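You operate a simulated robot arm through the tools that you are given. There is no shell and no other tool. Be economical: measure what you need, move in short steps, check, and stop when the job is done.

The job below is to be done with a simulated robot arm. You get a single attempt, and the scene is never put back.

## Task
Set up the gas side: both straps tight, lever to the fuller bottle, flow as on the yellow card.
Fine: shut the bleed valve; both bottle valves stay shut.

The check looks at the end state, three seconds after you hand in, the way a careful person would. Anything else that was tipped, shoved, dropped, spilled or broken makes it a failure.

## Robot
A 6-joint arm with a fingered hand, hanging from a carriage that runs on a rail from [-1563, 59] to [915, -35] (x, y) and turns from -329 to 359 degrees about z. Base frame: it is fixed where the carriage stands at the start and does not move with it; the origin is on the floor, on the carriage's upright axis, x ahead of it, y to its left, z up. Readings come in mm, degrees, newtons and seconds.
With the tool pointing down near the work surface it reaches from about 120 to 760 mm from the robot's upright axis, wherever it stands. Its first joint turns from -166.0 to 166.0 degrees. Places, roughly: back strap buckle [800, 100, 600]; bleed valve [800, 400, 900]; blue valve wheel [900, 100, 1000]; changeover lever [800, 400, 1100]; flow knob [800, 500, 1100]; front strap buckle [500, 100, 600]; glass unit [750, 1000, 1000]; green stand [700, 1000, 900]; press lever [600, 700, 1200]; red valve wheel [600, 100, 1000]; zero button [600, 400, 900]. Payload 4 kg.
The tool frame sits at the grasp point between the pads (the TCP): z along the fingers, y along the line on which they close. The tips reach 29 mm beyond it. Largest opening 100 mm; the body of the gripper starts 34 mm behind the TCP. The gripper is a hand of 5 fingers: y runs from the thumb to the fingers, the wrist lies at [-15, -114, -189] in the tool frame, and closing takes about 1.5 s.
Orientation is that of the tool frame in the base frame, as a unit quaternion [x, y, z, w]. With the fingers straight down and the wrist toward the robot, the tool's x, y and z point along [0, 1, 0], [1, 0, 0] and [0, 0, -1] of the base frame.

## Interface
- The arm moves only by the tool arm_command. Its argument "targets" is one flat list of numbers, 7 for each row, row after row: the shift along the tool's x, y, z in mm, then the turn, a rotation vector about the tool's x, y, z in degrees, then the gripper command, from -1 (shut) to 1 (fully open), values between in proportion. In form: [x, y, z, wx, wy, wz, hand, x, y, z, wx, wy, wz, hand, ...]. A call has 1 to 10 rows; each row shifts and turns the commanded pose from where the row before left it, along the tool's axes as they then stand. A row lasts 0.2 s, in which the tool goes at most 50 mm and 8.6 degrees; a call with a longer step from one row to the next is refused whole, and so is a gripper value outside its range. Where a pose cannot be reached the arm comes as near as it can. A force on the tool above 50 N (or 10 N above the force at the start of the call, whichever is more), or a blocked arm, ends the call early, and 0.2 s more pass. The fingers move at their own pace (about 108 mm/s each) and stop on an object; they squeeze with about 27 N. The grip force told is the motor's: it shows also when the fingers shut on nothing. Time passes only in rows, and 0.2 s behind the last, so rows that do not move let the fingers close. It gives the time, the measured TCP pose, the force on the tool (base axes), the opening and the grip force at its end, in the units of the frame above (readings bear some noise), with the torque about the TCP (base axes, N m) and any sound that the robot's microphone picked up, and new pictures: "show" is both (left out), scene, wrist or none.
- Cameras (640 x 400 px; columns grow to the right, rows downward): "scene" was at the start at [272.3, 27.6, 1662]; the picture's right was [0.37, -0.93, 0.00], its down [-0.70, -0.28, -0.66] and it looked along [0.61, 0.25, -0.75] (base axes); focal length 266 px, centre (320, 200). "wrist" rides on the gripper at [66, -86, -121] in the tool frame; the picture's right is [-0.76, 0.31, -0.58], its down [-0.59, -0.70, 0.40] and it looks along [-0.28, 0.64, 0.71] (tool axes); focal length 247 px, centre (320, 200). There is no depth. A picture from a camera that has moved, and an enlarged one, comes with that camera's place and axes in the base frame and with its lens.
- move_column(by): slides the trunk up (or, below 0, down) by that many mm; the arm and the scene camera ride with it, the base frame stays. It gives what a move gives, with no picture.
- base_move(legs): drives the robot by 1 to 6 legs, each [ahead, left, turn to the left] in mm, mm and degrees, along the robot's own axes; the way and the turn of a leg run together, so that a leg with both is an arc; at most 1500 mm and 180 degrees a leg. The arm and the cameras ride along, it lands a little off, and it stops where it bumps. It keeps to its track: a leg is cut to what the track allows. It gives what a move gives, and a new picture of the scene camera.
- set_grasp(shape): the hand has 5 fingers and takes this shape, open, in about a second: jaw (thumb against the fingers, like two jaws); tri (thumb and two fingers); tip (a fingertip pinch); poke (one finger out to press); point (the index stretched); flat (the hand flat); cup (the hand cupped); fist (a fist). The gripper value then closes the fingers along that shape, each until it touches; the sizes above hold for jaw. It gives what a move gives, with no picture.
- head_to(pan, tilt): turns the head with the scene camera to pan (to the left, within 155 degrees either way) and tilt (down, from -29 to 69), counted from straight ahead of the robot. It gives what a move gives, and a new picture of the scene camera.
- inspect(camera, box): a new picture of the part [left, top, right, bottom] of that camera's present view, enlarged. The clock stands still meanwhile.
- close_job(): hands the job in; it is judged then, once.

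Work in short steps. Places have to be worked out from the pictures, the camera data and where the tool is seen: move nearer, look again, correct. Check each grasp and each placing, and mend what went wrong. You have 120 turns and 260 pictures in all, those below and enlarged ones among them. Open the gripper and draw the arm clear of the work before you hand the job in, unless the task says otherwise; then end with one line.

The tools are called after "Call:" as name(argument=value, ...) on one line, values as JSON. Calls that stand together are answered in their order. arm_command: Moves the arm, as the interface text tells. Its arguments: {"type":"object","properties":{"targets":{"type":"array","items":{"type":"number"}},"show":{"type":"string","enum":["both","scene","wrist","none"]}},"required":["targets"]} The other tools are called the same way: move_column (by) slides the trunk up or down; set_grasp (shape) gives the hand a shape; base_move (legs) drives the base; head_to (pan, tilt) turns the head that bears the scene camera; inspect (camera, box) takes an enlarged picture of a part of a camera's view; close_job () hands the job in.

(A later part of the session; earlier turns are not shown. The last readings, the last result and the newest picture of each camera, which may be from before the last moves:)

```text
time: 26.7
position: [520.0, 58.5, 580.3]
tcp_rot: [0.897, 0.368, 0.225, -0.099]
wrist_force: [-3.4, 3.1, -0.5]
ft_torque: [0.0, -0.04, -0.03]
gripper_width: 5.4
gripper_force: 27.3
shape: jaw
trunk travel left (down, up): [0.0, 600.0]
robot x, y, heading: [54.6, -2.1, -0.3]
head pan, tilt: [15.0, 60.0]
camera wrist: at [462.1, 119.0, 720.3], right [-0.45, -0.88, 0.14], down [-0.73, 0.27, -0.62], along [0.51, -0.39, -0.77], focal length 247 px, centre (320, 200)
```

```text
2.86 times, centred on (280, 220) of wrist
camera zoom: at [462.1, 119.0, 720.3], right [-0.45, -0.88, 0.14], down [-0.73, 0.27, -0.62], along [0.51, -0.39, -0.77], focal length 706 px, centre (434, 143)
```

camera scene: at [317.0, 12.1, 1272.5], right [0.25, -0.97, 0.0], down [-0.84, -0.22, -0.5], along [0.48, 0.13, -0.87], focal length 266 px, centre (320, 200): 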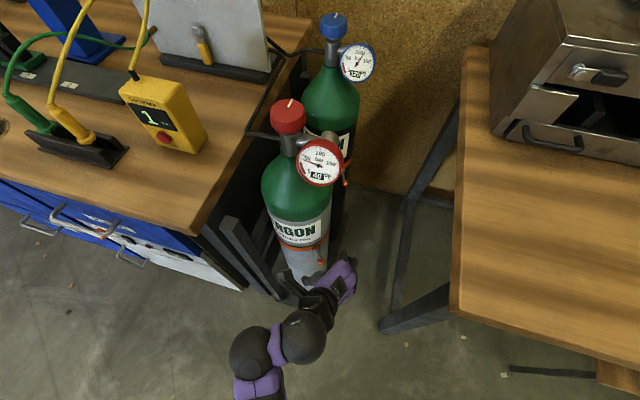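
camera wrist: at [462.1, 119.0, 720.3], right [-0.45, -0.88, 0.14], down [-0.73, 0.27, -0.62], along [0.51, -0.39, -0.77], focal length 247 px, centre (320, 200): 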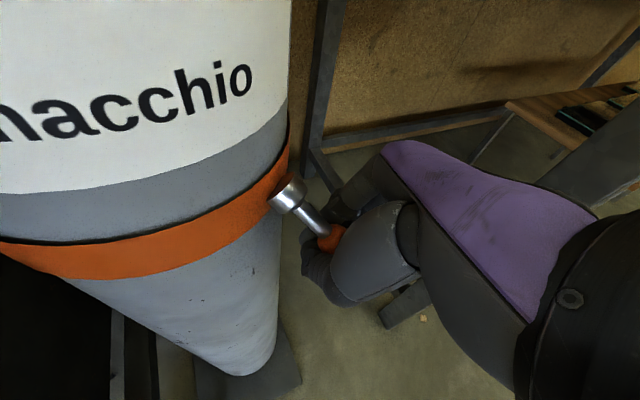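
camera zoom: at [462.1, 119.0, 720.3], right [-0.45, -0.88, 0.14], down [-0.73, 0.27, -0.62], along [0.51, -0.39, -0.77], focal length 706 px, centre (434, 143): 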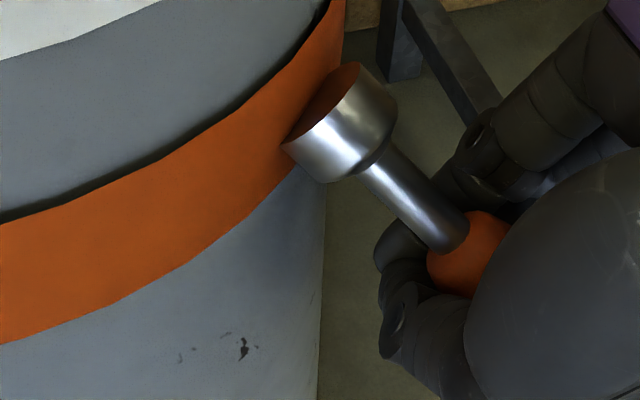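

It follows downward freely. I continue a bit below the original hanging angle to see if it stops.

Call:
arm_command(targets=[2.5, 0, 4.3, 0, 0, 0, -1, 2.5, 0, 4.3, 0, 0, 0, -1, 3, 0, 3, 0, 0, 0, -1], show="wrist")

Call:
inspect(camera="wrist", box=[200, 150, 360, 290])

```text
time: 27.5
position: [531.6, 67.3, 575.6]
tcp_rot: [0.897, 0.368, 0.226, -0.098]
wrist_force: [0.4, 0.2, -0.7]
ft_torque: [-0.01, -0.02, 0.01]
gripper_width: 3.8
gripper_force: 27.2
shape: jaw
trunk travel left (down, up): [0.0, 600.0]
robot x, y, heading: [52.3, -0.2, -0.6]
head pan, tilt: [15.0, 60.0]
camera wrist: at [472.3, 127.3, 714.5], right [-0.45, -0.88, 0.14], down [-0.73, 0.27, -0.63], along [0.51, -0.39, -0.77], focal length 247 px, centre (320, 200)
```

wrist: 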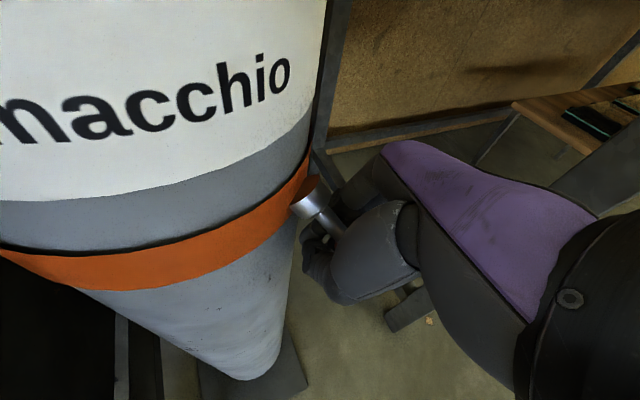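

```text
2.86 times, centred on (280, 220) of wrist
camera zoom: at [472.3, 127.3, 714.5], right [-0.45, -0.88, 0.14], down [-0.73, 0.27, -0.63], along [0.51, -0.39, -0.77], focal length 706 px, centre (434, 143)
```

zoom: 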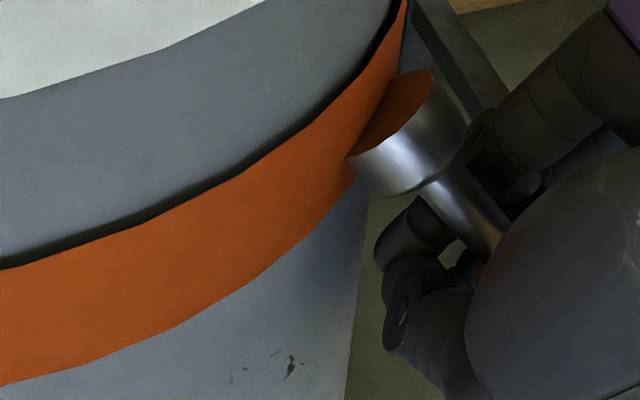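

The fingers slid along the rod without turning it. I open, back off, close the hand, and will press the ball inward-down with the closed fingertips instead.

Call:
arm_command(targets=[0, 0, 0, 0, 0, 0, 0, 0, 0, 0, 0, 0, 0, 0, 0, 0, -30, 0, 0, 0, 0, 0, 0, -40, 0, 0, 0, 0, 0, 0, 0, 0, 0, 0, -1, 0, 0, 0, 0, 0, 0, -1, 0, 0, 0, 0, 0, 0, -1], show="wrist")

Call:
inspect(camera="wrist", box=[200, 150, 360, 290])

```text
time: 29.1
position: [501.9, 37.5, 637.0]
tcp_rot: [0.897, 0.367, 0.227, -0.098]
wrist_force: [-0.5, 1.1, -0.8]
ft_torque: [0.02, 0.02, -0.01]
gripper_width: 0.2
gripper_force: 26.7
shape: jaw
trunk travel left (down, up): [0.0, 600.0]
robot x, y, heading: [55.8, -2.2, -0.2]
head pan, tilt: [15.0, 60.0]
camera wrist: at [444.5, 99.2, 776.0], right [-0.45, -0.88, 0.14], down [-0.73, 0.27, -0.62], along [0.51, -0.39, -0.77], focal length 247 px, centre (320, 200)
```

wrist: 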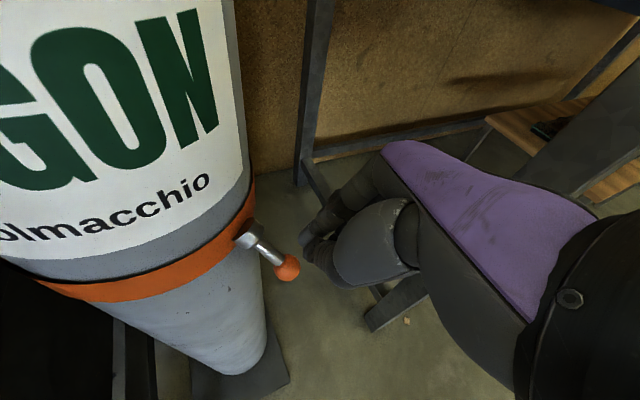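

```text
2.86 times, centred on (280, 220) of wrist
camera zoom: at [444.5, 99.2, 776.0], right [-0.45, -0.88, 0.14], down [-0.73, 0.27, -0.62], along [0.51, -0.39, -0.77], focal length 706 px, centre (434, 143)
```

zoom: 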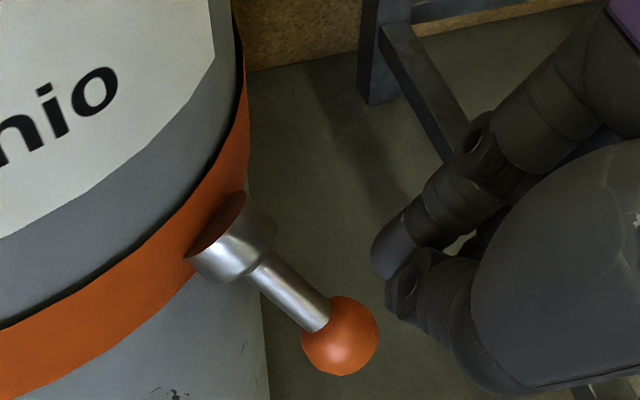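

The ball is centred ahead of the closed fingertips (about 25 mm gap). I approach and push 20 mm along the downward tangent.

Call:
arm_command(targets=[-3, -2, 12, 0, 0, 0, -1, 0, 0, 12, 0, 0, 0, -1, 1.5, 0, 4.8, 0, 0, 0, -1, 1.5, 0, 4.8, 0, 0, 0, -1, 1.5, 0, 4.8, 0, 0, 0, -1, 1.5, 0, 4.8, 0, 0, 0, -1], show="wrist")

Call:
inspect(camera="wrist", box=[200, 150, 360, 290])

```text
time: 30.5
position: [524.8, 53.7, 600.1]
tcp_rot: [0.897, 0.367, 0.225, -0.095]
wrist_force: [3.7, -16.4, 11.9]
ft_torque: [-0.31, -0.08, -0.08]
gripper_width: 0.1
gripper_force: 26.8
shape: jaw
trunk travel left (down, up): [0.0, 600.0]
robot x, y, heading: [54.8, -4.0, -0.4]
head pan, tilt: [15.0, 60.0]
camera wrist: at [465.5, 114.7, 739.0], right [-0.45, -0.88, 0.15], down [-0.73, 0.27, -0.63], along [0.51, -0.39, -0.77], focal length 247 px, centre (320, 200)
```

wrist: 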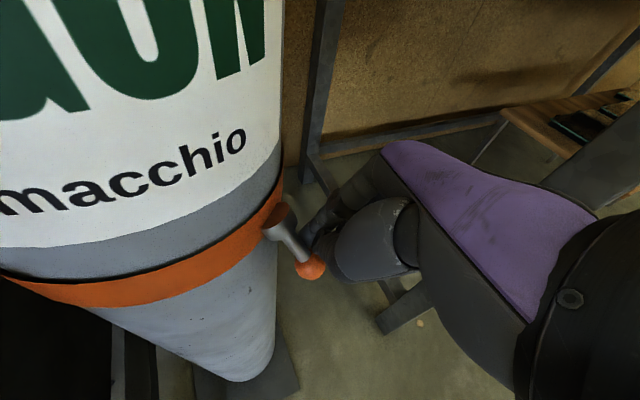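

```text
2.86 times, centred on (280, 220) of wrist
camera zoom: at [465.5, 114.7, 739.0], right [-0.45, -0.88, 0.15], down [-0.73, 0.27, -0.63], along [0.51, -0.39, -0.77], focal length 706 px, centre (434, 143)
```

zoom: 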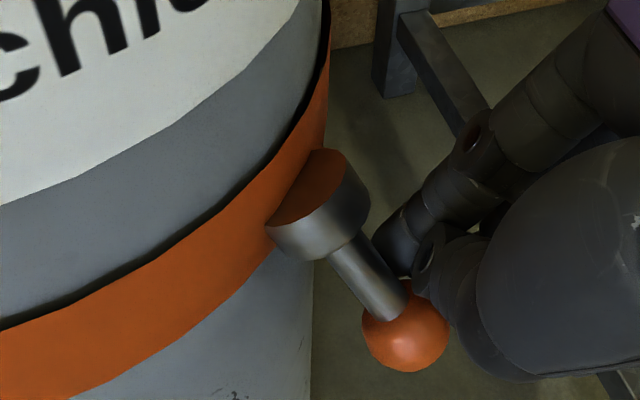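

The lever is now near −60°, with about 20 N resistance, but my contact is off to one side. I recentre over the ball and push a bit more.

Call:
arm_command(targets=[-4, -3, -15, 0, 0, 0, -1, -6, -6, 0, 0, 0, 0, -1, 0, 0, 6, 0, 0, 0, -1, 2, 0, 5, 0, 0, 0, -1, 2.5, 0, 4, 0, 0, 0, -1, 2.5, 0, 4, 0, 0, 0, -1, 2.5, 0, 4, 0, 0, 0, -1], show="wrist")

Call:
inspect(camera="wrist", box=[200, 150, 360, 290])

```text
time: 31.5
position: [511.7, 51.3, 606.2]
tcp_rot: [0.897, 0.363, 0.234, -0.092]
wrist_force: [-3.0, -11.7, 17.8]
ft_torque: [-0.13, -0.2, -0.16]
gripper_width: 0.1
gripper_force: 27.0
shape: jaw
trunk travel left (down, up): [0.0, 600.0]
robot x, y, heading: [56.1, 2.5, -0.4]
head pan, tilt: [15.0, 60.0]
stopped in row 5: the force on the tool passed its limit at 54 N (the readings are from after the stop); the commanded pose is now the measured one
camera wrist: at [451.4, 113.7, 744.0], right [-0.47, -0.87, 0.14], down [-0.71, 0.28, -0.64], along [0.52, -0.4, -0.76], focal length 247 px, centre (320, 200)
```

wrist: 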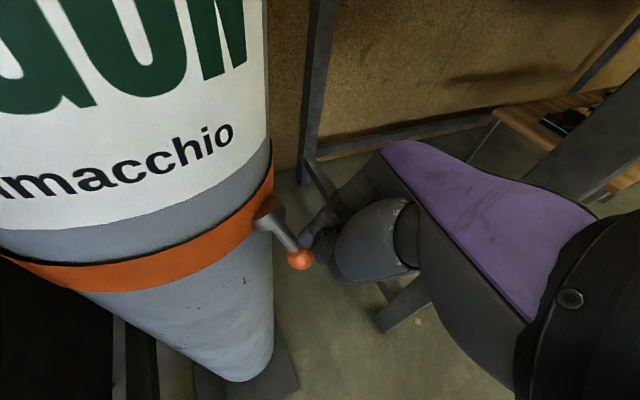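

```text
2.86 times, centred on (280, 220) of wrist
camera zoom: at [451.4, 113.7, 744.0], right [-0.47, -0.87, 0.14], down [-0.71, 0.28, -0.64], along [0.52, -0.4, -0.76], focal length 706 px, centre (434, 143)
```

zoom: 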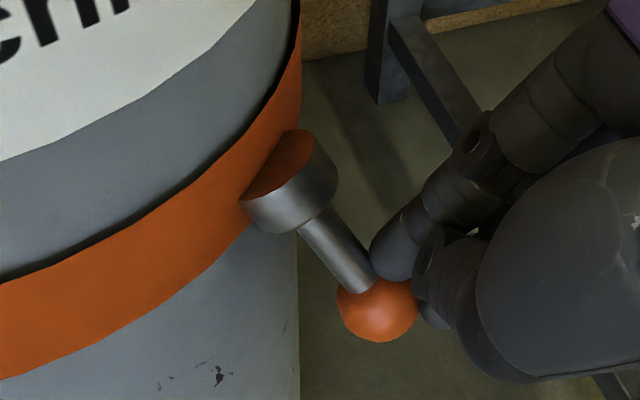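

Down-limit found at about −59°, i.e. the lever started at its lower (loose) stop, and horizontal is the other stop. I back off, open, re-grasp the ball and will lift it to the upper stop.

Call:
arm_command(targets=[0, 0, -45, 0, 0, 0, 0.2, 0, 0, 0, 0, 0, 0, 0.2, 0, 0, 0, 0, 0, 0, 0.2, -1.2, 0.5, 25.3, 0, 0, 0, 0.2, -1.2, 0.5, 25.3, 0, 0, 0, 0.2, -1.2, 0.5, 25.3, 0, 0, 0, 0.2, 0, 0, 0, 0, 0, 0, -1, 0, 0, 0, 0, 0, 0, -1, 0, 0, 0, 0, 0, 0, -1, 0, 0, 0, 0, 0, 0, -1], show="wrist")

Call:
inspect(camera="wrist", box=[200, 150, 360, 290])

```text
time: 33.7
position: [519.6, 62.2, 571.4]
tcp_rot: [0.897, 0.364, 0.231, -0.095]
wrist_force: [-3.9, 2.5, -4.5]
ft_torque: [-0.04, -0.02, 0.0]
gripper_width: 7.5
gripper_force: 26.9
shape: jaw
out of reach, approached as far as the arm can: row 1
trunk travel left (down, up): [0.0, 600.0]
robot x, y, heading: [53.6, -5.8, -0.8]
head pan, tilt: [15.0, 60.0]
camera wrist: at [459.9, 124.9, 710.3], right [-0.46, -0.88, 0.14], down [-0.72, 0.28, -0.63], along [0.52, -0.39, -0.76], focal length 247 px, centre (320, 200)
```

wrist: 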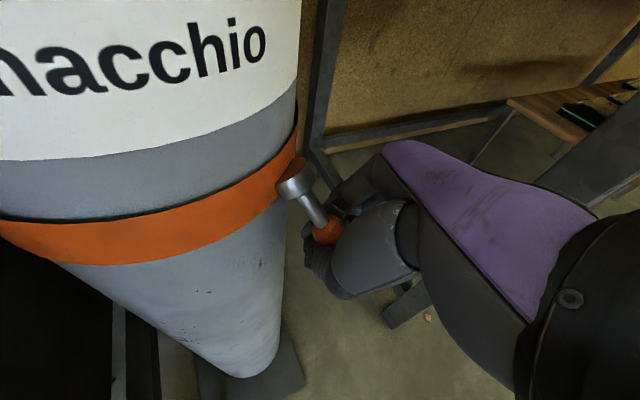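

```text
2.86 times, centred on (280, 220) of wrist
camera zoom: at [459.9, 124.9, 710.3], right [-0.46, -0.88, 0.14], down [-0.72, 0.28, -0.63], along [0.52, -0.39, -0.76], focal length 706 px, centre (434, 143)
```

zoom: 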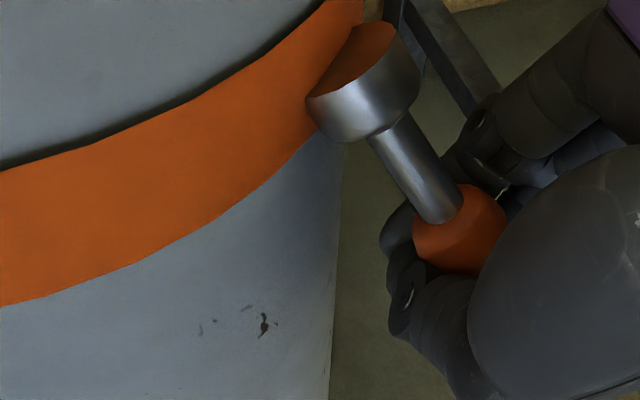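

Good grip on the ball at the lower stop. I lift it along the full arc to the upper stop with slight overtravel.

Call:
arm_command(targets=[-2.7, 0, -7.5, 0, 0, 0, -1, -2.7, 0, -7.4, 0, 0, 0, -1, 0, 0, -8.4, 0, 0, 0, -1, 0, 0, -8.3, 0, 0, 0, -1, 2.8, 0, -7.9, 0, 0, 0, -1, 2.9, 0, -7.8, 0, 0, 0, -1, 3, 0, -5.2, 0, 0, 0, -1, 3, 0, -5.2, 0, 0, 0, -1, 3, 0, -5.2, 0, 0, 0, -1], show="wrist")

Call:
inspect(camera="wrist", box=[200, 150, 360, 290])

```text
time: 35.5
position: [500.5, 46.8, 613.3]
tcp_rot: [0.9, 0.364, 0.222, -0.097]
wrist_force: [2.9, -0.4, -23.0]
ft_torque: [-0.08, 0.13, -0.05]
gripper_width: 6.3
gripper_force: 27.1
shape: jaw
trunk travel left (down, up): [0.0, 600.0]
robot x, y, heading: [52.4, -2.2, -0.5]
head pan, tilt: [15.0, 60.0]
stopped in row 8: the force on the tool passed its limit at 55 N (the readings are from after the stop); the commanded pose is now the measured one
camera wrist: at [443.6, 108.7, 753.5], right [-0.46, -0.88, 0.15], down [-0.74, 0.28, -0.62], along [0.5, -0.39, -0.77], focal length 247 px, centre (320, 200)
```

wrist: 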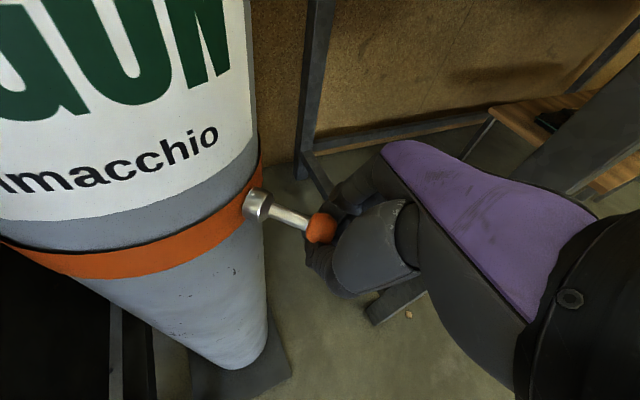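

```text
2.86 times, centred on (280, 220) of wrist
camera zoom: at [443.6, 108.7, 753.5], right [-0.46, -0.88, 0.15], down [-0.74, 0.28, -0.62], along [0.5, -0.39, -0.77], focal length 706 px, centre (434, 143)
```

zoom: 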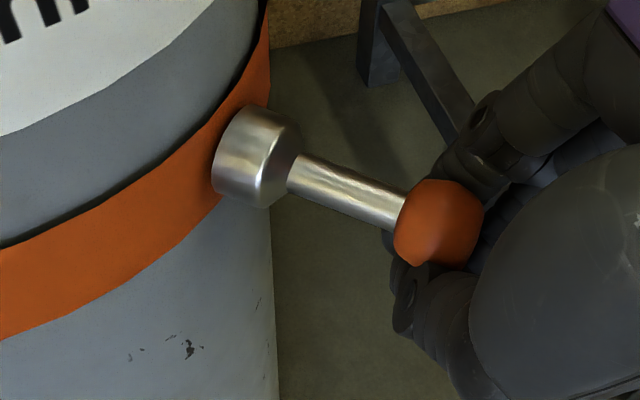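

The lever stops at the same horizontal angle again, so that is the upper stop. I release, back off and check that it stays.

Call:
arm_command(targets=[0, 0, 0, 0, 0, 0, 0.2, 0, 0, 0, 0, 0, 0, 0.2, 0, 0, 0, 0, 0, 0, 0.2, -10, 0, -30, 0, 0, 0, 0.2, -10, 0, -30, 0, 0, 0, 0.2, -10, 0, -20, 0, 0, 0, 0.2], show="wrist")

Call:
inspect(camera="wrist", box=[170, 130, 310, 290])

Call:
inspect(camera="scene", box=[270, 220, 370, 310])

```text
time: 36.9
position: [461.3, -8.1, 643.5]
tcp_rot: [0.898, 0.365, 0.227, -0.096]
wrist_force: [0.4, -0.4, -0.3]
ft_torque: [0.0, 0.01, 0.0]
gripper_width: 59.7
gripper_force: 0.1
shape: jaw
out of reach, approached as far as the arm can: row 5, 6
trunk travel left (down, up): [0.0, 600.0]
robot x, y, heading: [52.0, -1.9, -0.4]
head pan, tilt: [15.0, 60.0]
camera wrist: at [402.1, 53.9, 783.6], right [-0.46, -0.88, 0.14], down [-0.73, 0.28, -0.63], along [0.51, -0.39, -0.77], focal length 247 px, centre (320, 200)
```

wrist: 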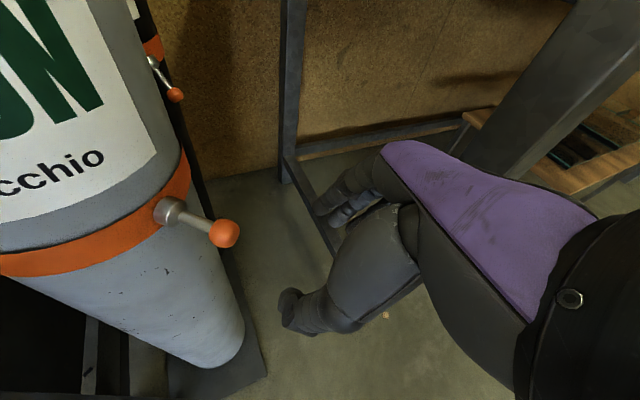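

```text
2.50 times, centred on (240, 210) of wrist
camera zoom: at [402.1, 53.9, 783.6], right [-0.46, -0.88, 0.14], down [-0.73, 0.28, -0.63], along [0.51, -0.39, -0.77], focal length 617 px, centre (520, 175)
```

zoom: 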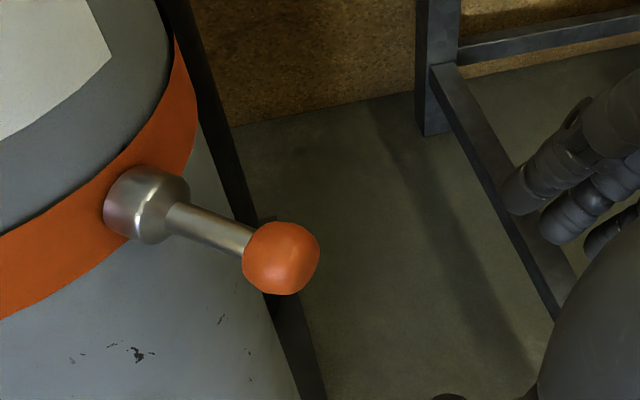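

```text
4.44 times, centred on (320, 265) of scene
camera zoom: at [317.7, 11.3, 1272.6], right [0.25, -0.97, 0.0], down [-0.84, -0.22, -0.5], along [0.48, 0.13, -0.87], focal length 1182 px, centre (320, -89)
```

zoom: 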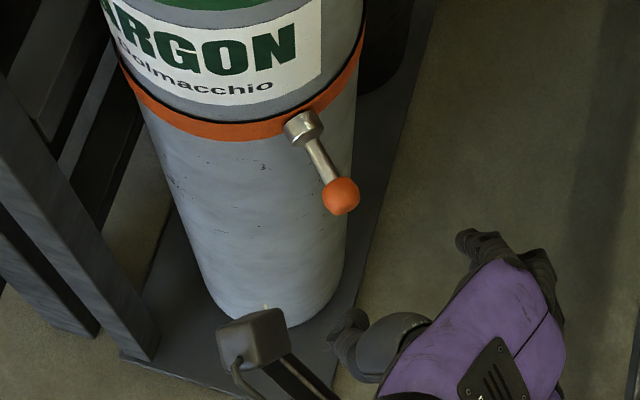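

The front lever stays at the horizontal upper stop. For the back strap the front bottle would obstruct this wrist pose, so I raise the trunk, back off slightly and turn the hand half-way round to bring the wrist to the aisle side.

Call:
move_column(by=300)

Call:
base_move(legs=[[-120, 0, 0]])

```text
time: 39.9
position: [460.0, -7.8, 944.5]
tcp_rot: [0.898, 0.365, 0.227, -0.096]
wrist_force: [0.3, -0.9, -0.9]
ft_torque: [0.0, -0.02, 0.01]
gripper_width: 59.8
gripper_force: 0.1
shape: jaw
trunk travel left (down, up): [-300.0, 300.0]
robot x, y, heading: [50.1, -0.9, -0.4]
head pan, tilt: [15.0, 60.0]
```

```text
time: 41.1
position: [343.9, -2.8, 944.5]
tcp_rot: [0.898, 0.365, 0.227, -0.096]
wrist_force: [0.1, 0.1, -0.1]
ft_torque: [-0.06, 0.0, -0.02]
gripper_width: 59.7
gripper_force: 0.1
shape: jaw
trunk travel left (down, up): [-300.0, 300.0]
robot x, y, heading: [-65.3, 2.7, -0.9]
head pan, tilt: [15.0, 60.0]
camera scene: at [202.0, 15.6, 1572.6], right [0.25, -0.97, 0.0], down [-0.84, -0.22, -0.5], along [0.48, 0.13, -0.87], focal length 266 px, centre (320, 200)
```

scene: 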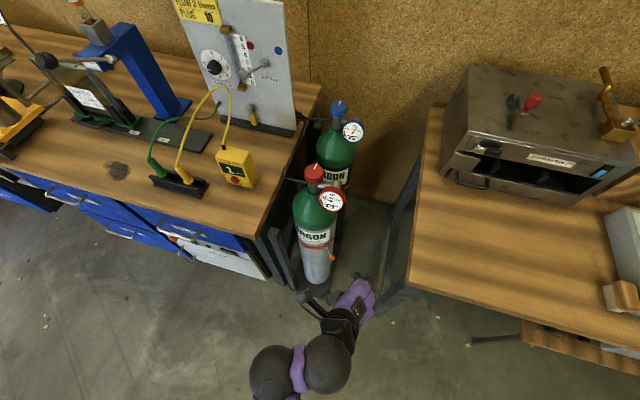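

Clear surroundings. I rotate the hand about its own axis in steps.

Call:
arm_command(targets=[0, 0, 0, 0, 0, -8.5, 0.2, 0, 0, 0, 0, 0, -8.5, 0.2, 0, 0, 0, 0, 0, -8.5, 0.2, 0, 0, 0, 0, 0, -8.5, 0.2, 0, 0, 0, 0, 0, -8.5, 0.2, 0, 0, 0, 0, 0, -8.5, 0.2, 0, 0, 0, 0, 0, -8.5, 0.2, 0, 0, 0, 0, 0, -8.5, 0.2, 0, 0, 0, 0, 0, -8.5, 0.2, 0, 0, 0, 0, 0, -8.5, 0.2], show="none")

Call:
arm_command(targets=[0, 0, 0, 0, 0, -8.5, 0.2, 0, 0, 0, 0, 0, -8.5, 0.2, 0, 0, 0, 0, 0, -8.5, 0.2, 0, 0, 0, 0, 0, -8.5, 0.2, 0, 0, 0, 0, 0, -8.5, 0.2, 0, 0, 0, 0, 0, -8.5, 0.2, 0, 0, 0, 0, 0, -8.5, 0.2, 0, 0, 0, 0, 0, -8.5, 0.2, 0, 0, 0, 0, 0, -8.5, 0.2, 0, 0, 0, 0, 0, -8.5, 0.2])

```text
time: 43.3
position: [376.1, 30.9, 915.9]
tcp_rot: [0.416, 0.875, 0.232, 0.086]
wrist_force: [-0.3, 0.2, 0.7]
ft_torque: [-0.03, -0.01, -0.01]
gripper_width: 59.9
gripper_force: 0.1
shape: jaw
out of reach, approached as far as the arm can: row 8, 9, 10
trunk travel left (down, up): [-300.0, 300.0]
robot x, y, heading: [-63.3, 5.0, -0.7]
head pan, tilt: [15.0, 60.0]
```

```text
time: 45.5
position: [457.4, 127.5, 824.7]
tcp_rot: [-0.285, 0.926, 0.114, 0.219]
wrist_force: [-1.1, -0.7, 0.9]
ft_torque: [0.01, -0.01, 0.02]
gripper_width: 59.9
gripper_force: 0.0
shape: jaw
out of reach, approached as far as the arm can: row 1, 2, 3, 4, 5, 6, 7
trunk travel left (down, up): [-300.0, 300.0]
robot x, y, heading: [-58.6, 4.2, -0.6]
head pan, tilt: [15.0, 60.0]
camera scene: at [202.2, 15.7, 1572.6], right [0.25, -0.97, 0.0], down [-0.84, -0.22, -0.5], along [0.48, 0.13, -0.87], focal length 266 px, centre (320, 200)
camera wrist: at [419.4, -14.5, 893.2], right [0.19, 0.42, 0.89], down [0.98, -0.15, -0.14], along [0.08, 0.9, -0.44], focal length 247 px, centre (320, 200)
```

scene: 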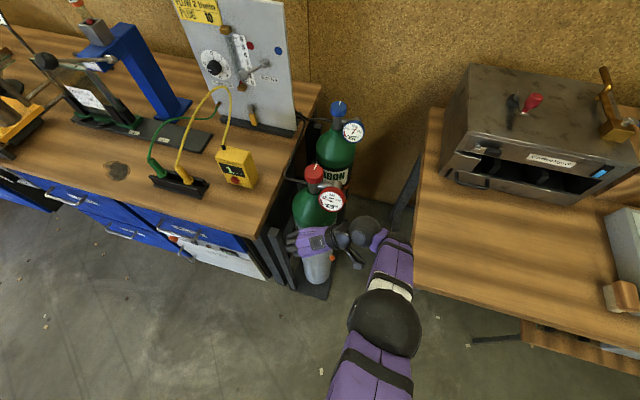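
wrist: 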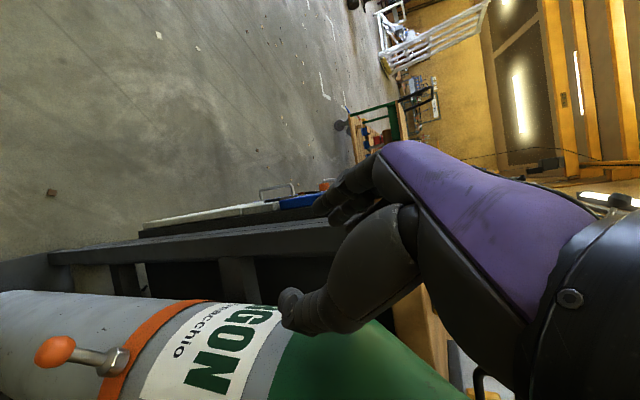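

The hand lagged while out of reach and passed near the front bottle. I let it settle one row and see where it goes.

Call:
arm_command(targets=[0, 0, 0, 0, 0, 0, 0.2], show="scene")

```text
time: 45.9
position: [458.7, 126.4, 823.8]
tcp_rot: [-0.286, 0.927, 0.113, 0.217]
wrist_force: [1.0, -0.5, -0.6]
ft_torque: [-0.01, -0.02, -0.01]
gripper_width: 59.8
gripper_force: 0.0
shape: jaw
trunk travel left (down, up): [-300.0, 300.0]
robot x, y, heading: [-61.7, 8.9, -0.7]
head pan, tilt: [15.0, 60.0]
camera scene: at [202.0, 15.6, 1572.6], right [0.25, -0.97, 0.0], down [-0.84, -0.22, -0.5], along [0.48, 0.13, -0.87], focal length 266 px, centre (320, 200)
```

scene: 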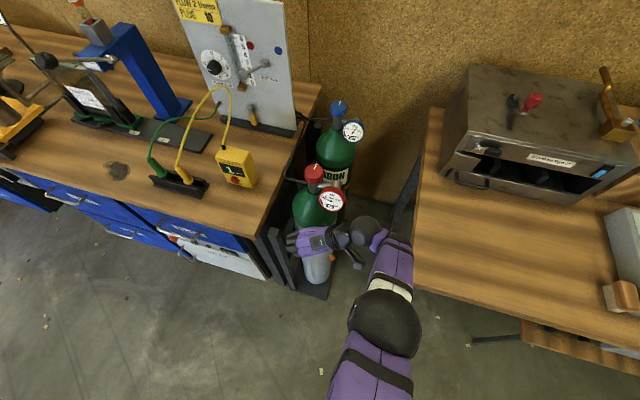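

The hand is now close to the orientation I want and not touching anything. I back the base away to free space and then retract the arm there to test reach.

Call:
base_move(legs=[[-300, 0, 0]])

Call:
arm_command(targets=[0, 0, -40, 0, 0, 0, 0.2, 0, 0, -40, 0, 0, 0, 0.2], show="none")

```text
time: 48.0
position: [157.7, 135.7, 824.0]
tcp_rot: [-0.284, 0.926, 0.114, 0.219]
wrist_force: [0.3, 0.3, -0.1]
ft_torque: [-0.01, 0.01, 0.02]
gripper_width: 59.9
gripper_force: 0.0
shape: jaw
trunk travel left (down, up): [-300.0, 300.0]
robot x, y, heading: [-361.6, 14.2, -0.8]
head pan, tilt: [15.0, 60.0]
camera scene: at [-98.4, 26.9, 1572.6], right [0.25, -0.97, 0.0], down [-0.84, -0.22, -0.5], along [0.48, 0.12, -0.87], focal length 266 px, centre (320, 200)
```

scene: 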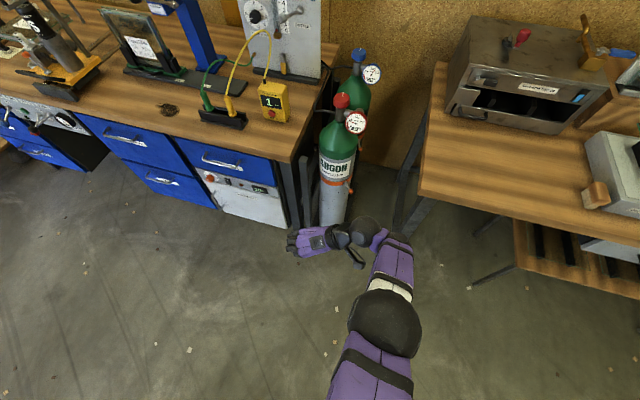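

```text
time: 48.5
position: [172.1, 110.1, 870.3]
tcp_rot: [-0.285, 0.926, 0.115, 0.216]
wrist_force: [-0.6, -0.4, -0.2]
ft_torque: [-0.02, -0.02, 0.0]
gripper_width: 59.7
gripper_force: 0.1
shape: jaw
out of reach, approached as far as the arm can: row 1, 2
trunk travel left (down, up): [-300.0, 300.0]
robot x, y, heading: [-361.9, 12.8, -0.5]
head pan, tilt: [15.0, 60.0]
```

This orientation can't be retracted. I rotate the hand back toward its comfortable yaw (about −10°) in this free space, then test a close-in, steep pose.

Call:
arm_command(targets=[0, 0, 0, 0, 0, 8.4, 0.2, 0, 0, 0, 0, 0, 8.4, 0.2, 0, 0, 0, 0, 0, 8.4, 0.2, 0, 0, 0, 0, 0, 8.4, 0.2, 0, 0, 0, 0, 0, 8.4, 0.2, 0, 0, 0, 0, 0, 8.4, 0.2, 0, 0, 0, 0, 0, 8.4, 0.2, 0, 0, 0, 0, 0, 8.4, 0.2, 0, 0, 0, 0, 0, 8.4, 0.2, 0, 0, 0, 0, 0, 8.4, 0.2], show="none")

Call:
arm_command(targets=[0, 0, 0, 0, 0, 8.4, 0.2, 0, 0, 0, 0, 0, 8.4, 0.2, 0, 0, 0, 0, 0, 8.4, 0.2, 0, 0, 0, 0, 0, 8.4, 0.2, 0, 0, 0, 0, 0, 8.4, 0.2, 0, 0, 0, 0, 0, 8.4, 0.2])

```text
time: 50.8
position: [190.1, 107.5, 855.6]
tcp_rot: [0.409, 0.879, 0.231, 0.085]
wrist_force: [0.2, -0.6, -0.4]
ft_torque: [0.0, -0.03, -0.01]
gripper_width: 59.8
gripper_force: 0.0
shape: jaw
out of reach, approached as far as the arm can: row 1, 2, 3
trunk travel left (down, up): [-300.0, 300.0]
robot x, y, heading: [-362.1, 14.1, -0.5]
head pan, tilt: [15.0, 60.0]
```

```text
time: 52.1
position: [190.2, 107.2, 857.2]
tcp_rot: [0.744, 0.62, 0.247, -0.021]
wrist_force: [-0.4, -0.4, 0.2]
ft_torque: [0.0, -0.02, 0.0]
gripper_width: 60.0
gripper_force: 0.0
shape: jaw
trunk travel left (down, up): [-300.0, 300.0]
robot x, y, heading: [-361.0, 14.5, -0.5]
head pan, tilt: [15.0, 60.0]
camera scene: at [-98.3, 26.9, 1572.6], right [0.25, -0.97, 0.0], down [-0.84, -0.22, -0.5], along [0.48, 0.12, -0.87], focal length 266 px, centre (320, 200)
camera wrist: at [78.0, 147.4, 965.7], right [0.01, -0.96, 0.29], down [-0.59, -0.24, -0.77], along [0.81, -0.17, -0.56], focal length 247 px, centre (320, 200)
```

scene: 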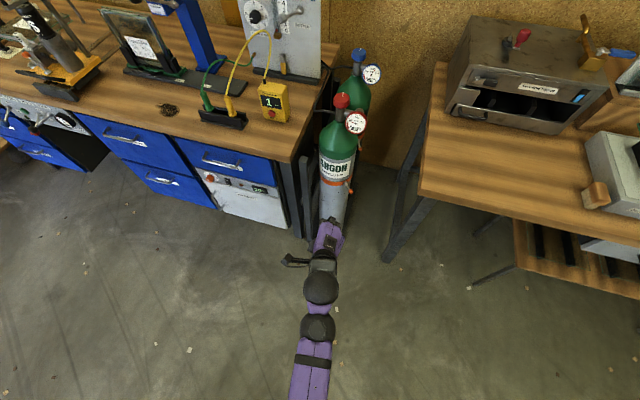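
wrist: 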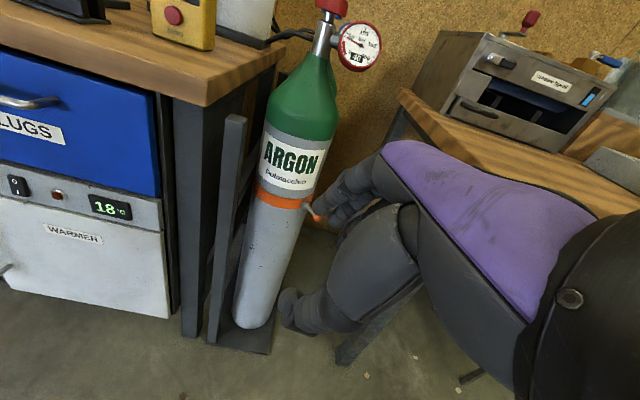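

Orientation is good (yaw ≈ −14°, tilted inward). I test retracting 300 mm toward the body in free space.

Call:
arm_command(targets=[-4.9, -42, -14.2, 0, 0, 0, 0.2, -4.9, -42, -14.2, 0, 0, 0, 0.2, -4.9, -42, -14.2, 0, 0, 0, 0.2, -4.9, -42, -14.2, 0, 0, 0, 0.2, -4.9, -42, -14.2, 0, 0, 0, 0.2, -4.9, -42, -14.2, 0, 0, 0, 0.2, -4.9, -42, -14.2, 0, 0, 0, 0.2], show="scene")

```text
time: 54.0
position: [-98.4, 6.3, 843.6]
tcp_rot: [0.852, 0.463, 0.242, 0.024]
wrist_force: [-0.3, 0.7, 0.1]
ft_torque: [-0.01, -0.05, -0.05]
gripper_width: 59.7
gripper_force: 0.0
shape: jaw
out of reach, approached as far as the arm can: row 7
trunk travel left (down, up): [-300.0, 300.0]
robot x, y, heading: [-364.0, 10.9, -0.7]
head pan, tilt: [15.0, 60.0]
stopped in row 7: the arm was blocked; the commanded pose is now the measured one
camera scene: at [-98.8, 27.2, 1572.5], right [0.25, -0.97, 0.0], down [-0.84, -0.22, -0.5], along [0.48, 0.13, -0.87], focal length 266 px, centre (320, 200)
```

scene: 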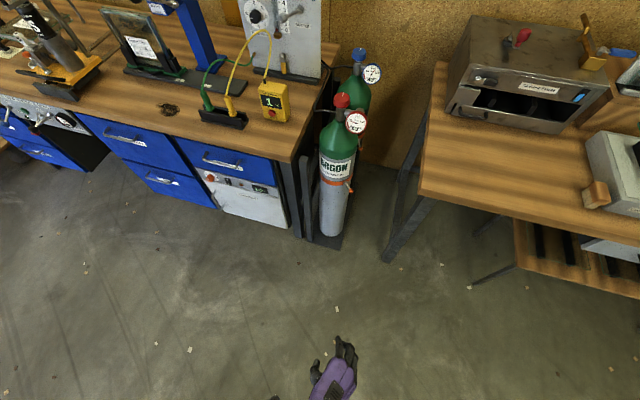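

It blocked at about 270 mm ahead of the axis, so roughly 320 mm ahead is usable. I shift forward-left and correct the yaw by 22°.

Call:
arm_command(targets=[30.6, -1.9, 13.3, 0, 0, 0, 0.2, 30.6, -1.9, 13.3, 0, 0, 0, 0.2, 30.6, -1.9, 13.3, 0, 0, 0, 0.2, 0, 0, 0, 2.7, 1.94, -6.5, 0.2, 0, 0, 0, 2.7, 1.94, -6.5, 0.2, 0, 0, 0, 2.7, 1.94, -6.5, 0.2], show="both")

```text
time: 55.4
position: [-43.9, 90.8, 841.7]
tcp_rot: [0.747, 0.618, 0.245, -0.018]
wrist_force: [0.0, 0.2, 0.6]
ft_torque: [-0.02, 0.0, 0.0]
gripper_width: 59.7
gripper_force: 0.1
shape: jaw
trunk travel left (down, up): [-300.0, 300.0]
robot x, y, heading: [-363.6, 16.0, -0.4]
head pan, tilt: [15.0, 60.0]
camera scene: at [-98.3, 27.1, 1572.6], right [0.25, -0.97, 0.0], down [-0.84, -0.22, -0.5], along [0.48, 0.13, -0.87], focal length 266 px, centre (320, 200)
camera wrist: at [-156.3, 132.2, 952.0], right [0.0, -0.95, 0.3], down [-0.59, -0.24, -0.77], along [0.81, -0.18, -0.56], focal length 247 px, centre (320, 200)
```

scene: 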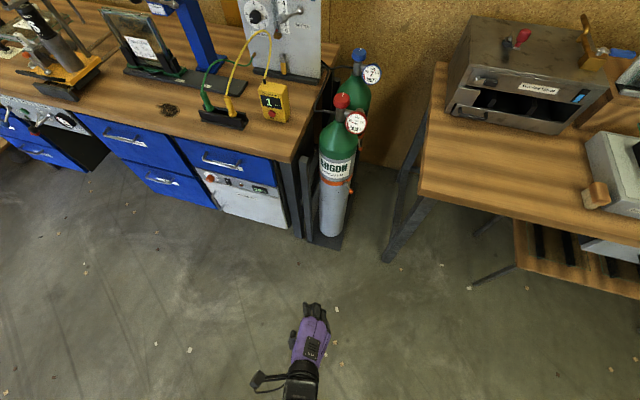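
wrist: 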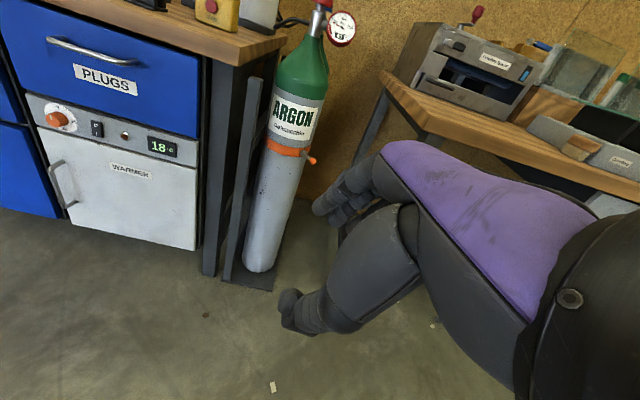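

Close-in poses at ~320 mm ahead work. New plan for the back lever: a fingertip pinch, hand leaning in from the aisle (clear of the front bottle). I set that shape and orientation, move the hand to the right for the drive, and look down at the arm.

Call:
set_grasp(shape="tip")

Call:
arm_command(targets=[0, 0, 0, 4.57, 3.12, 2.8, 0.2, 0, 0, 0, 4.57, 3.12, 2.8, 0.2, 0, 0, 0, 4.57, 3.12, 2.8, 0.2, -26, 7.8, -17, 0, 0, 0, 0.2, -26, 7.8, -17, 0, 0, 0, 0.2, -26, 7.8, -17, 0, 0, 0, 0.2], show="wrist")

Call:
head_to(pan=0, tilt=69)

```text
time: 56.2
position: [-44.3, 91.6, 842.3]
tcp_rot: [0.746, 0.619, 0.245, -0.018]
wrist_force: [0.5, 0.2, 0.4]
ft_torque: [0.04, 0.0, -0.01]
gripper_width: 99.7
gripper_force: 0.0
shape: tip
trunk travel left (down, up): [-300.0, 300.0]
robot x, y, heading: [-362.9, 14.1, -0.5]
head pan, tilt: [15.0, 60.0]
```

```text
time: 57.6
position: [-46.8, -9.6, 840.3]
tcp_rot: [0.761, 0.582, 0.227, -0.176]
wrist_force: [0.0, 0.5, 0.0]
ft_torque: [-0.03, 0.01, -0.03]
gripper_width: 60.3
gripper_force: 0.0
shape: tip
trunk travel left (down, up): [-300.0, 300.0]
robot x, y, heading: [-364.6, 15.6, -0.5]
head pan, tilt: [15.0, 60.0]
camera wrist: at [-131.8, 4.1, 978.4], right [0.05, -1.0, 0.06], down [-0.75, -0.08, -0.65], along [0.66, -0.02, -0.75], focal length 247 px, centre (320, 200)
```

wrist: 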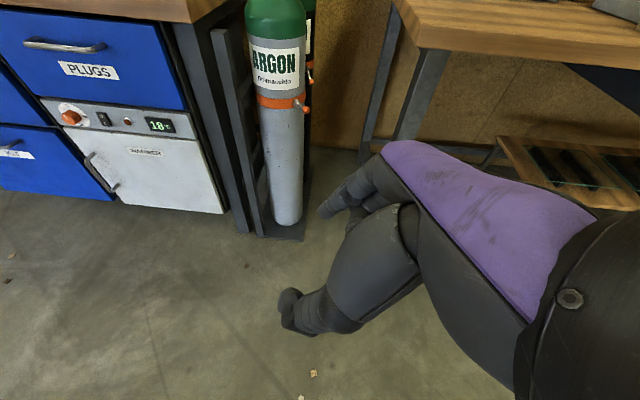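

```text
time: 58.4
position: [-46.5, -8.1, 840.9]
tcp_rot: [0.76, 0.583, 0.226, -0.175]
wrist_force: [0.5, -0.2, -0.9]
ft_torque: [0.01, 0.01, 0.02]
gripper_width: 60.2
gripper_force: 0.1
shape: tip
trunk travel left (down, up): [-300.0, 300.0]
robot x, y, heading: [-363.1, 15.4, -0.5]
head pan, tilt: [0.0, 68.8]
camera scene: at [-106.9, 9.8, 1563.3], right [-0.01, -1.0, 0.0], down [-0.93, 0.01, -0.36], along [0.36, 0.0, -0.93], focal length 266 px, centre (320, 200)
```

scene: 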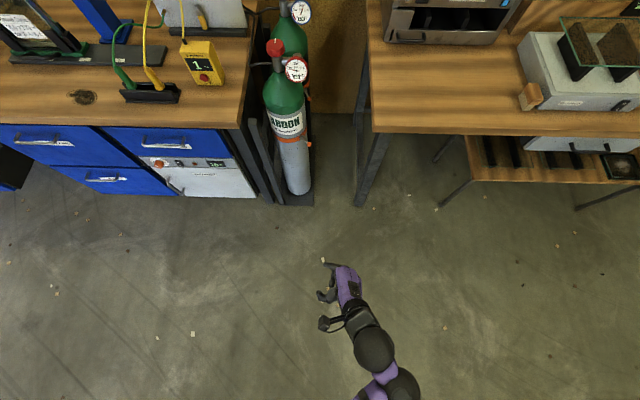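

This downward view shows the whole hand. I shift 45 mm left, lower the trunk 120 mm, then drive forward part way and check clearances.

Call:
arm_command(targets=[36, -11.7, 24, 0, 0, 0, 0.2], show="none")

Call:
move_column(by=-120)

Call:
base_move(legs=[[480, 0, 0]])

```text
time: 58.8
position: [-48.2, 36.7, 842.6]
tcp_rot: [0.76, 0.583, 0.226, -0.176]
wrist_force: [0.4, -0.3, 0.8]
ft_torque: [0.07, -0.01, 0.05]
gripper_width: 60.6
gripper_force: 0.0
shape: tip
trunk travel left (down, up): [-300.0, 300.0]
robot x, y, heading: [-363.1, 11.8, -0.5]
head pan, tilt: [0.0, 68.8]
```

```text
time: 60.3
position: [-47.3, 36.5, 723.1]
tcp_rot: [0.76, 0.583, 0.227, -0.176]
wrist_force: [0.1, -0.2, 0.4]
ft_torque: [-0.03, 0.0, -0.05]
gripper_width: 60.1
gripper_force: 0.1
shape: tip
trunk travel left (down, up): [-180.0, 420.0]
robot x, y, heading: [-362.7, 12.2, -0.6]
head pan, tilt: [0.0, 68.8]
```

```text
time: 63.2
position: [430.3, 21.1, 722.3]
tcp_rot: [0.759, 0.585, 0.227, -0.177]
wrist_force: [0.7, 0.2, -0.3]
ft_torque: [-0.01, -0.02, 0.0]
gripper_width: 60.1
gripper_force: 0.1
shape: tip
trunk travel left (down, up): [-180.0, 420.0]
robot x, y, heading: [113.7, -7.0, -0.6]
head pan, tilt: [0.0, 68.8]
camera scene: at [370.7, -7.1, 1443.3], right [0.0, -1.0, 0.0], down [-0.93, 0.0, -0.36], along [0.36, 0.0, -0.93], focal length 266 px, centre (320, 200)
```

scene: 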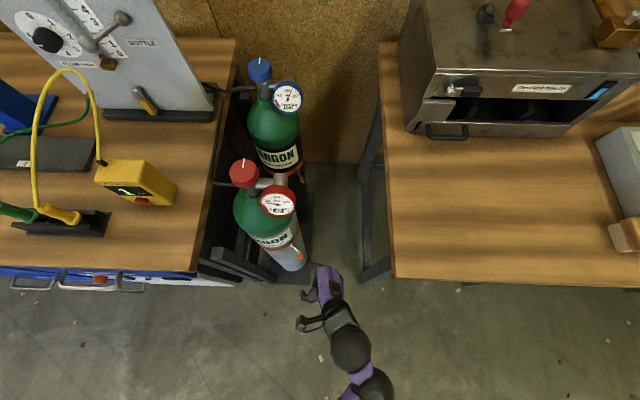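

The hand is in the aisle with clearance on both sides and passes above the front lever. I drive on 150 mm, then look again.

Call:
base_move(legs=[[170, 0, 0]])

```text
time: 64.7
position: [606.0, 12.6, 722.6]
tcp_rot: [0.76, 0.583, 0.226, -0.176]
wrist_force: [0.9, -1.0, 0.1]
ft_torque: [0.0, -0.02, 0.02]
gripper_width: 60.1
gripper_force: 0.1
shape: tip
trunk travel left (down, up): [-180.0, 420.0]
robot x, y, heading: [288.0, -11.0, -0.3]
head pan, tilt: [0.0, 68.8]
camera scene: at [545.5, -14.3, 1443.3], right [-0.01, -1.0, 0.0], down [-0.93, 0.01, -0.36], along [0.36, 0.0, -0.93], focal length 266 px, centre (320, 200)
```

scene: 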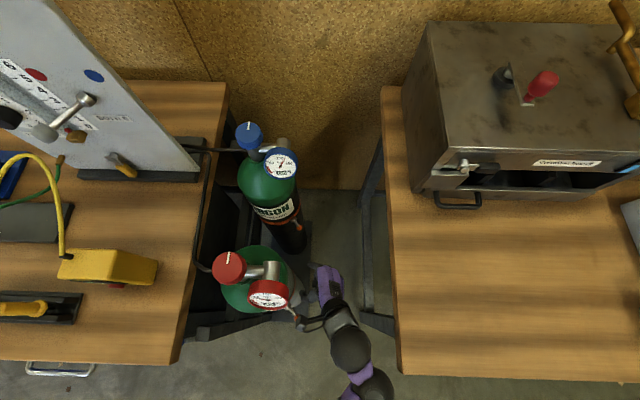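

Still clear. I drive the last 150 mm.

Call:
base_move(legs=[[145, 0, 0]])

Call:
arm_command(targets=[0, 0, 0, 0, 0, 0, 0.2], show="wrist")

```text
time: 66.0
position: [749.2, 8.5, 723.2]
tcp_rot: [0.758, 0.585, 0.227, -0.175]
wrist_force: [-0.5, 0.3, -0.5]
ft_torque: [0.0, -0.03, 0.0]
gripper_width: 60.1
gripper_force: 0.2
shape: tip
trunk travel left (down, up): [-180.0, 420.0]
robot x, y, heading: [431.9, -17.3, -0.4]
head pan, tilt: [0.0, 68.8]
camera scene: at [689.1, -19.5, 1443.4], right [-0.01, -1.0, 0.0], down [-0.93, 0.01, -0.36], along [0.36, 0.0, -0.93], focal length 266 px, centre (320, 200)
```

scene: 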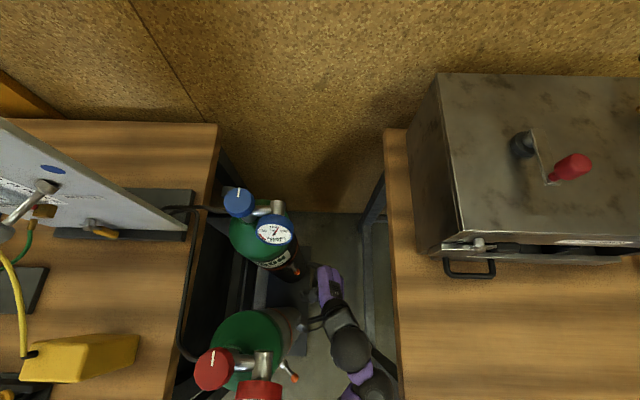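

```text
time: 66.4
position: [748.9, 7.7, 723.2]
tcp_rot: [0.76, 0.584, 0.226, -0.176]
wrist_force: [0.5, 0.5, 0.3]
ft_torque: [0.02, 0.01, 0.0]
gripper_width: 60.4
gripper_force: 0.0
shape: tip
trunk travel left (down, up): [-180.0, 420.0]
robot x, y, heading: [430.5, -15.3, -0.5]
head pan, tilt: [0.0, 68.8]
camera wrist: at [664.2, 19.7, 860.5], right [0.05, -1.0, 0.06], down [-0.75, -0.08, -0.65], along [0.66, -0.01, -0.75], focal length 247 px, centre (320, 200)
```

wrist: 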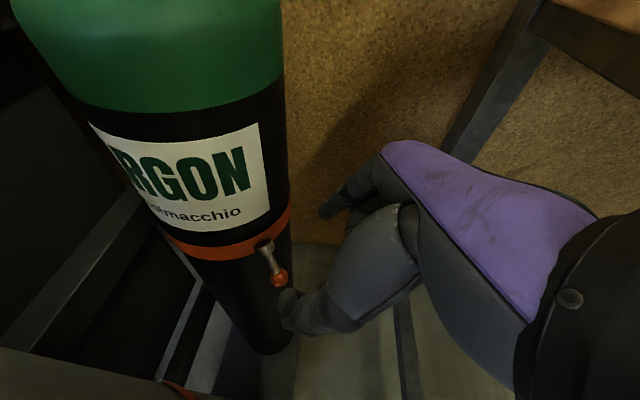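

The back lever ball is near [777,56,588]. I shift 30 mm left (away from the right table) and then lower the trunk.

Call:
arm_command(targets=[24, -7.8, 16, 0, 0, 0, 0.2], show="none")

Call:
move_column(by=-75)

Call:
arm_command(targets=[0, 0, 0, 0, 0, 0, 0.2])

```text
time: 66.8
position: [749.1, 39.5, 719.0]
tcp_rot: [0.759, 0.584, 0.226, -0.177]
wrist_force: [0.5, -1.7, 0.5]
ft_torque: [-0.02, 0.01, 0.01]
gripper_width: 60.2
gripper_force: 0.0
shape: tip
trunk travel left (down, up): [-180.0, 420.0]
robot x, y, heading: [434.1, -17.5, -0.2]
head pan, tilt: [0.0, 68.8]
```

```text
time: 67.9
position: [749.3, 38.8, 644.5]
tcp_rot: [0.759, 0.584, 0.226, -0.176]
wrist_force: [0.3, 0.2, -0.2]
ft_torque: [-0.01, 0.01, 0.0]
gripper_width: 60.5
gripper_force: 0.0
shape: tip
trunk travel left (down, up): [-105.0, 495.0]
robot x, y, heading: [433.3, -14.2, -0.3]
head pan, tilt: [0.0, 68.8]
```

```text
time: 68.3
position: [749.5, 38.5, 644.9]
tcp_rot: [0.759, 0.584, 0.226, -0.177]
wrist_force: [0.3, 0.6, 0.2]
ft_torque: [0.03, 0.0, -0.02]
gripper_width: 60.4
gripper_force: 0.0
shape: tip
trunk travel left (down, up): [-105.0, 495.0]
robot x, y, heading: [428.3, -16.1, -0.4]
head pan, tilt: [0.0, 68.8]
camera scene: at [688.8, -19.5, 1368.3], right [-0.01, -1.0, 0.0], down [-0.93, 0.01, -0.36], along [0.36, 0.0, -0.93], focal length 266 px, centre (320, 200)
camera wrist: at [664.6, 50.6, 783.5], right [0.05, -1.0, 0.07], down [-0.75, -0.08, -0.65], along [0.66, -0.01, -0.75], focal length 247 px, centre (320, 200)
```

scene: 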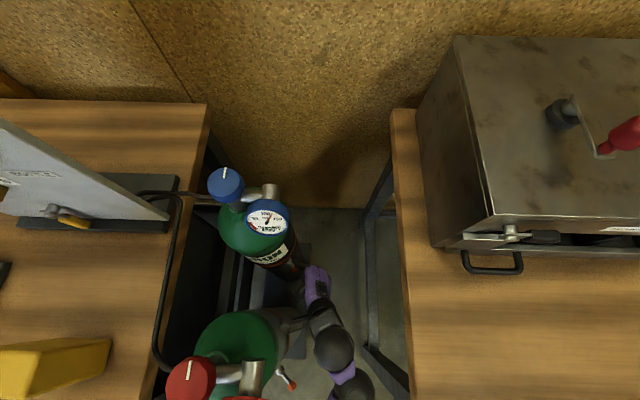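
wrist: 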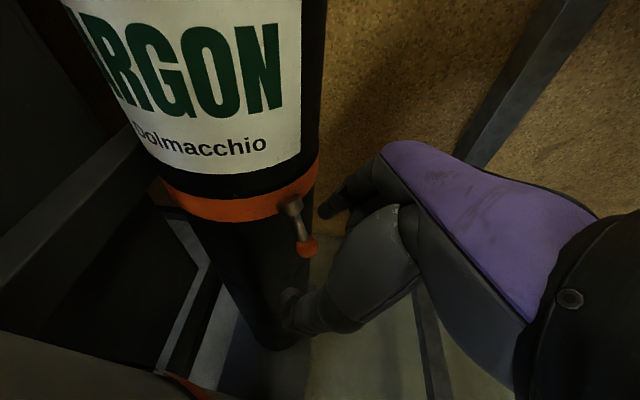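

Triangulating, the ball is near [787,57,573]. I go to a pre-grasp 60 mm back along the tool axis, opening the pinch.

Call:
arm_command(targets=[-9.3, 16.6, 3.4, 0, 0, 0, 0.5, -9.3, 16.6, 3.5, 0, 0, 0, 0.5, 0, 0, 0, 0, 0, 0, 0.5], show="wrist")

```text
time: 69.1
position: [776.6, 16.4, 629.4]
tcp_rot: [0.759, 0.584, 0.227, -0.176]
wrist_force: [-0.5, -0.1, -0.2]
ft_torque: [0.0, 0.05, 0.0]
gripper_width: 74.6
gripper_force: 0.2
shape: tip
trunk travel left (down, up): [-105.0, 495.0]
robot x, y, heading: [433.8, -18.9, -0.1]
head pan, tilt: [0.0, 68.8]
camera wrist: at [692.8, 29.0, 767.6], right [0.05, -1.0, 0.07], down [-0.75, -0.08, -0.65], along [0.66, -0.01, -0.75], focal length 247 px, centre (320, 200)
```

wrist: 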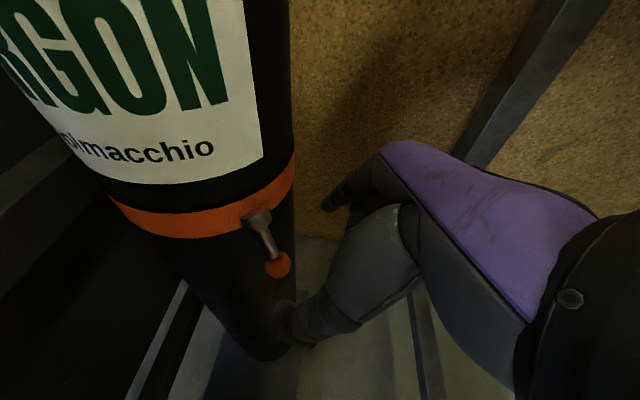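

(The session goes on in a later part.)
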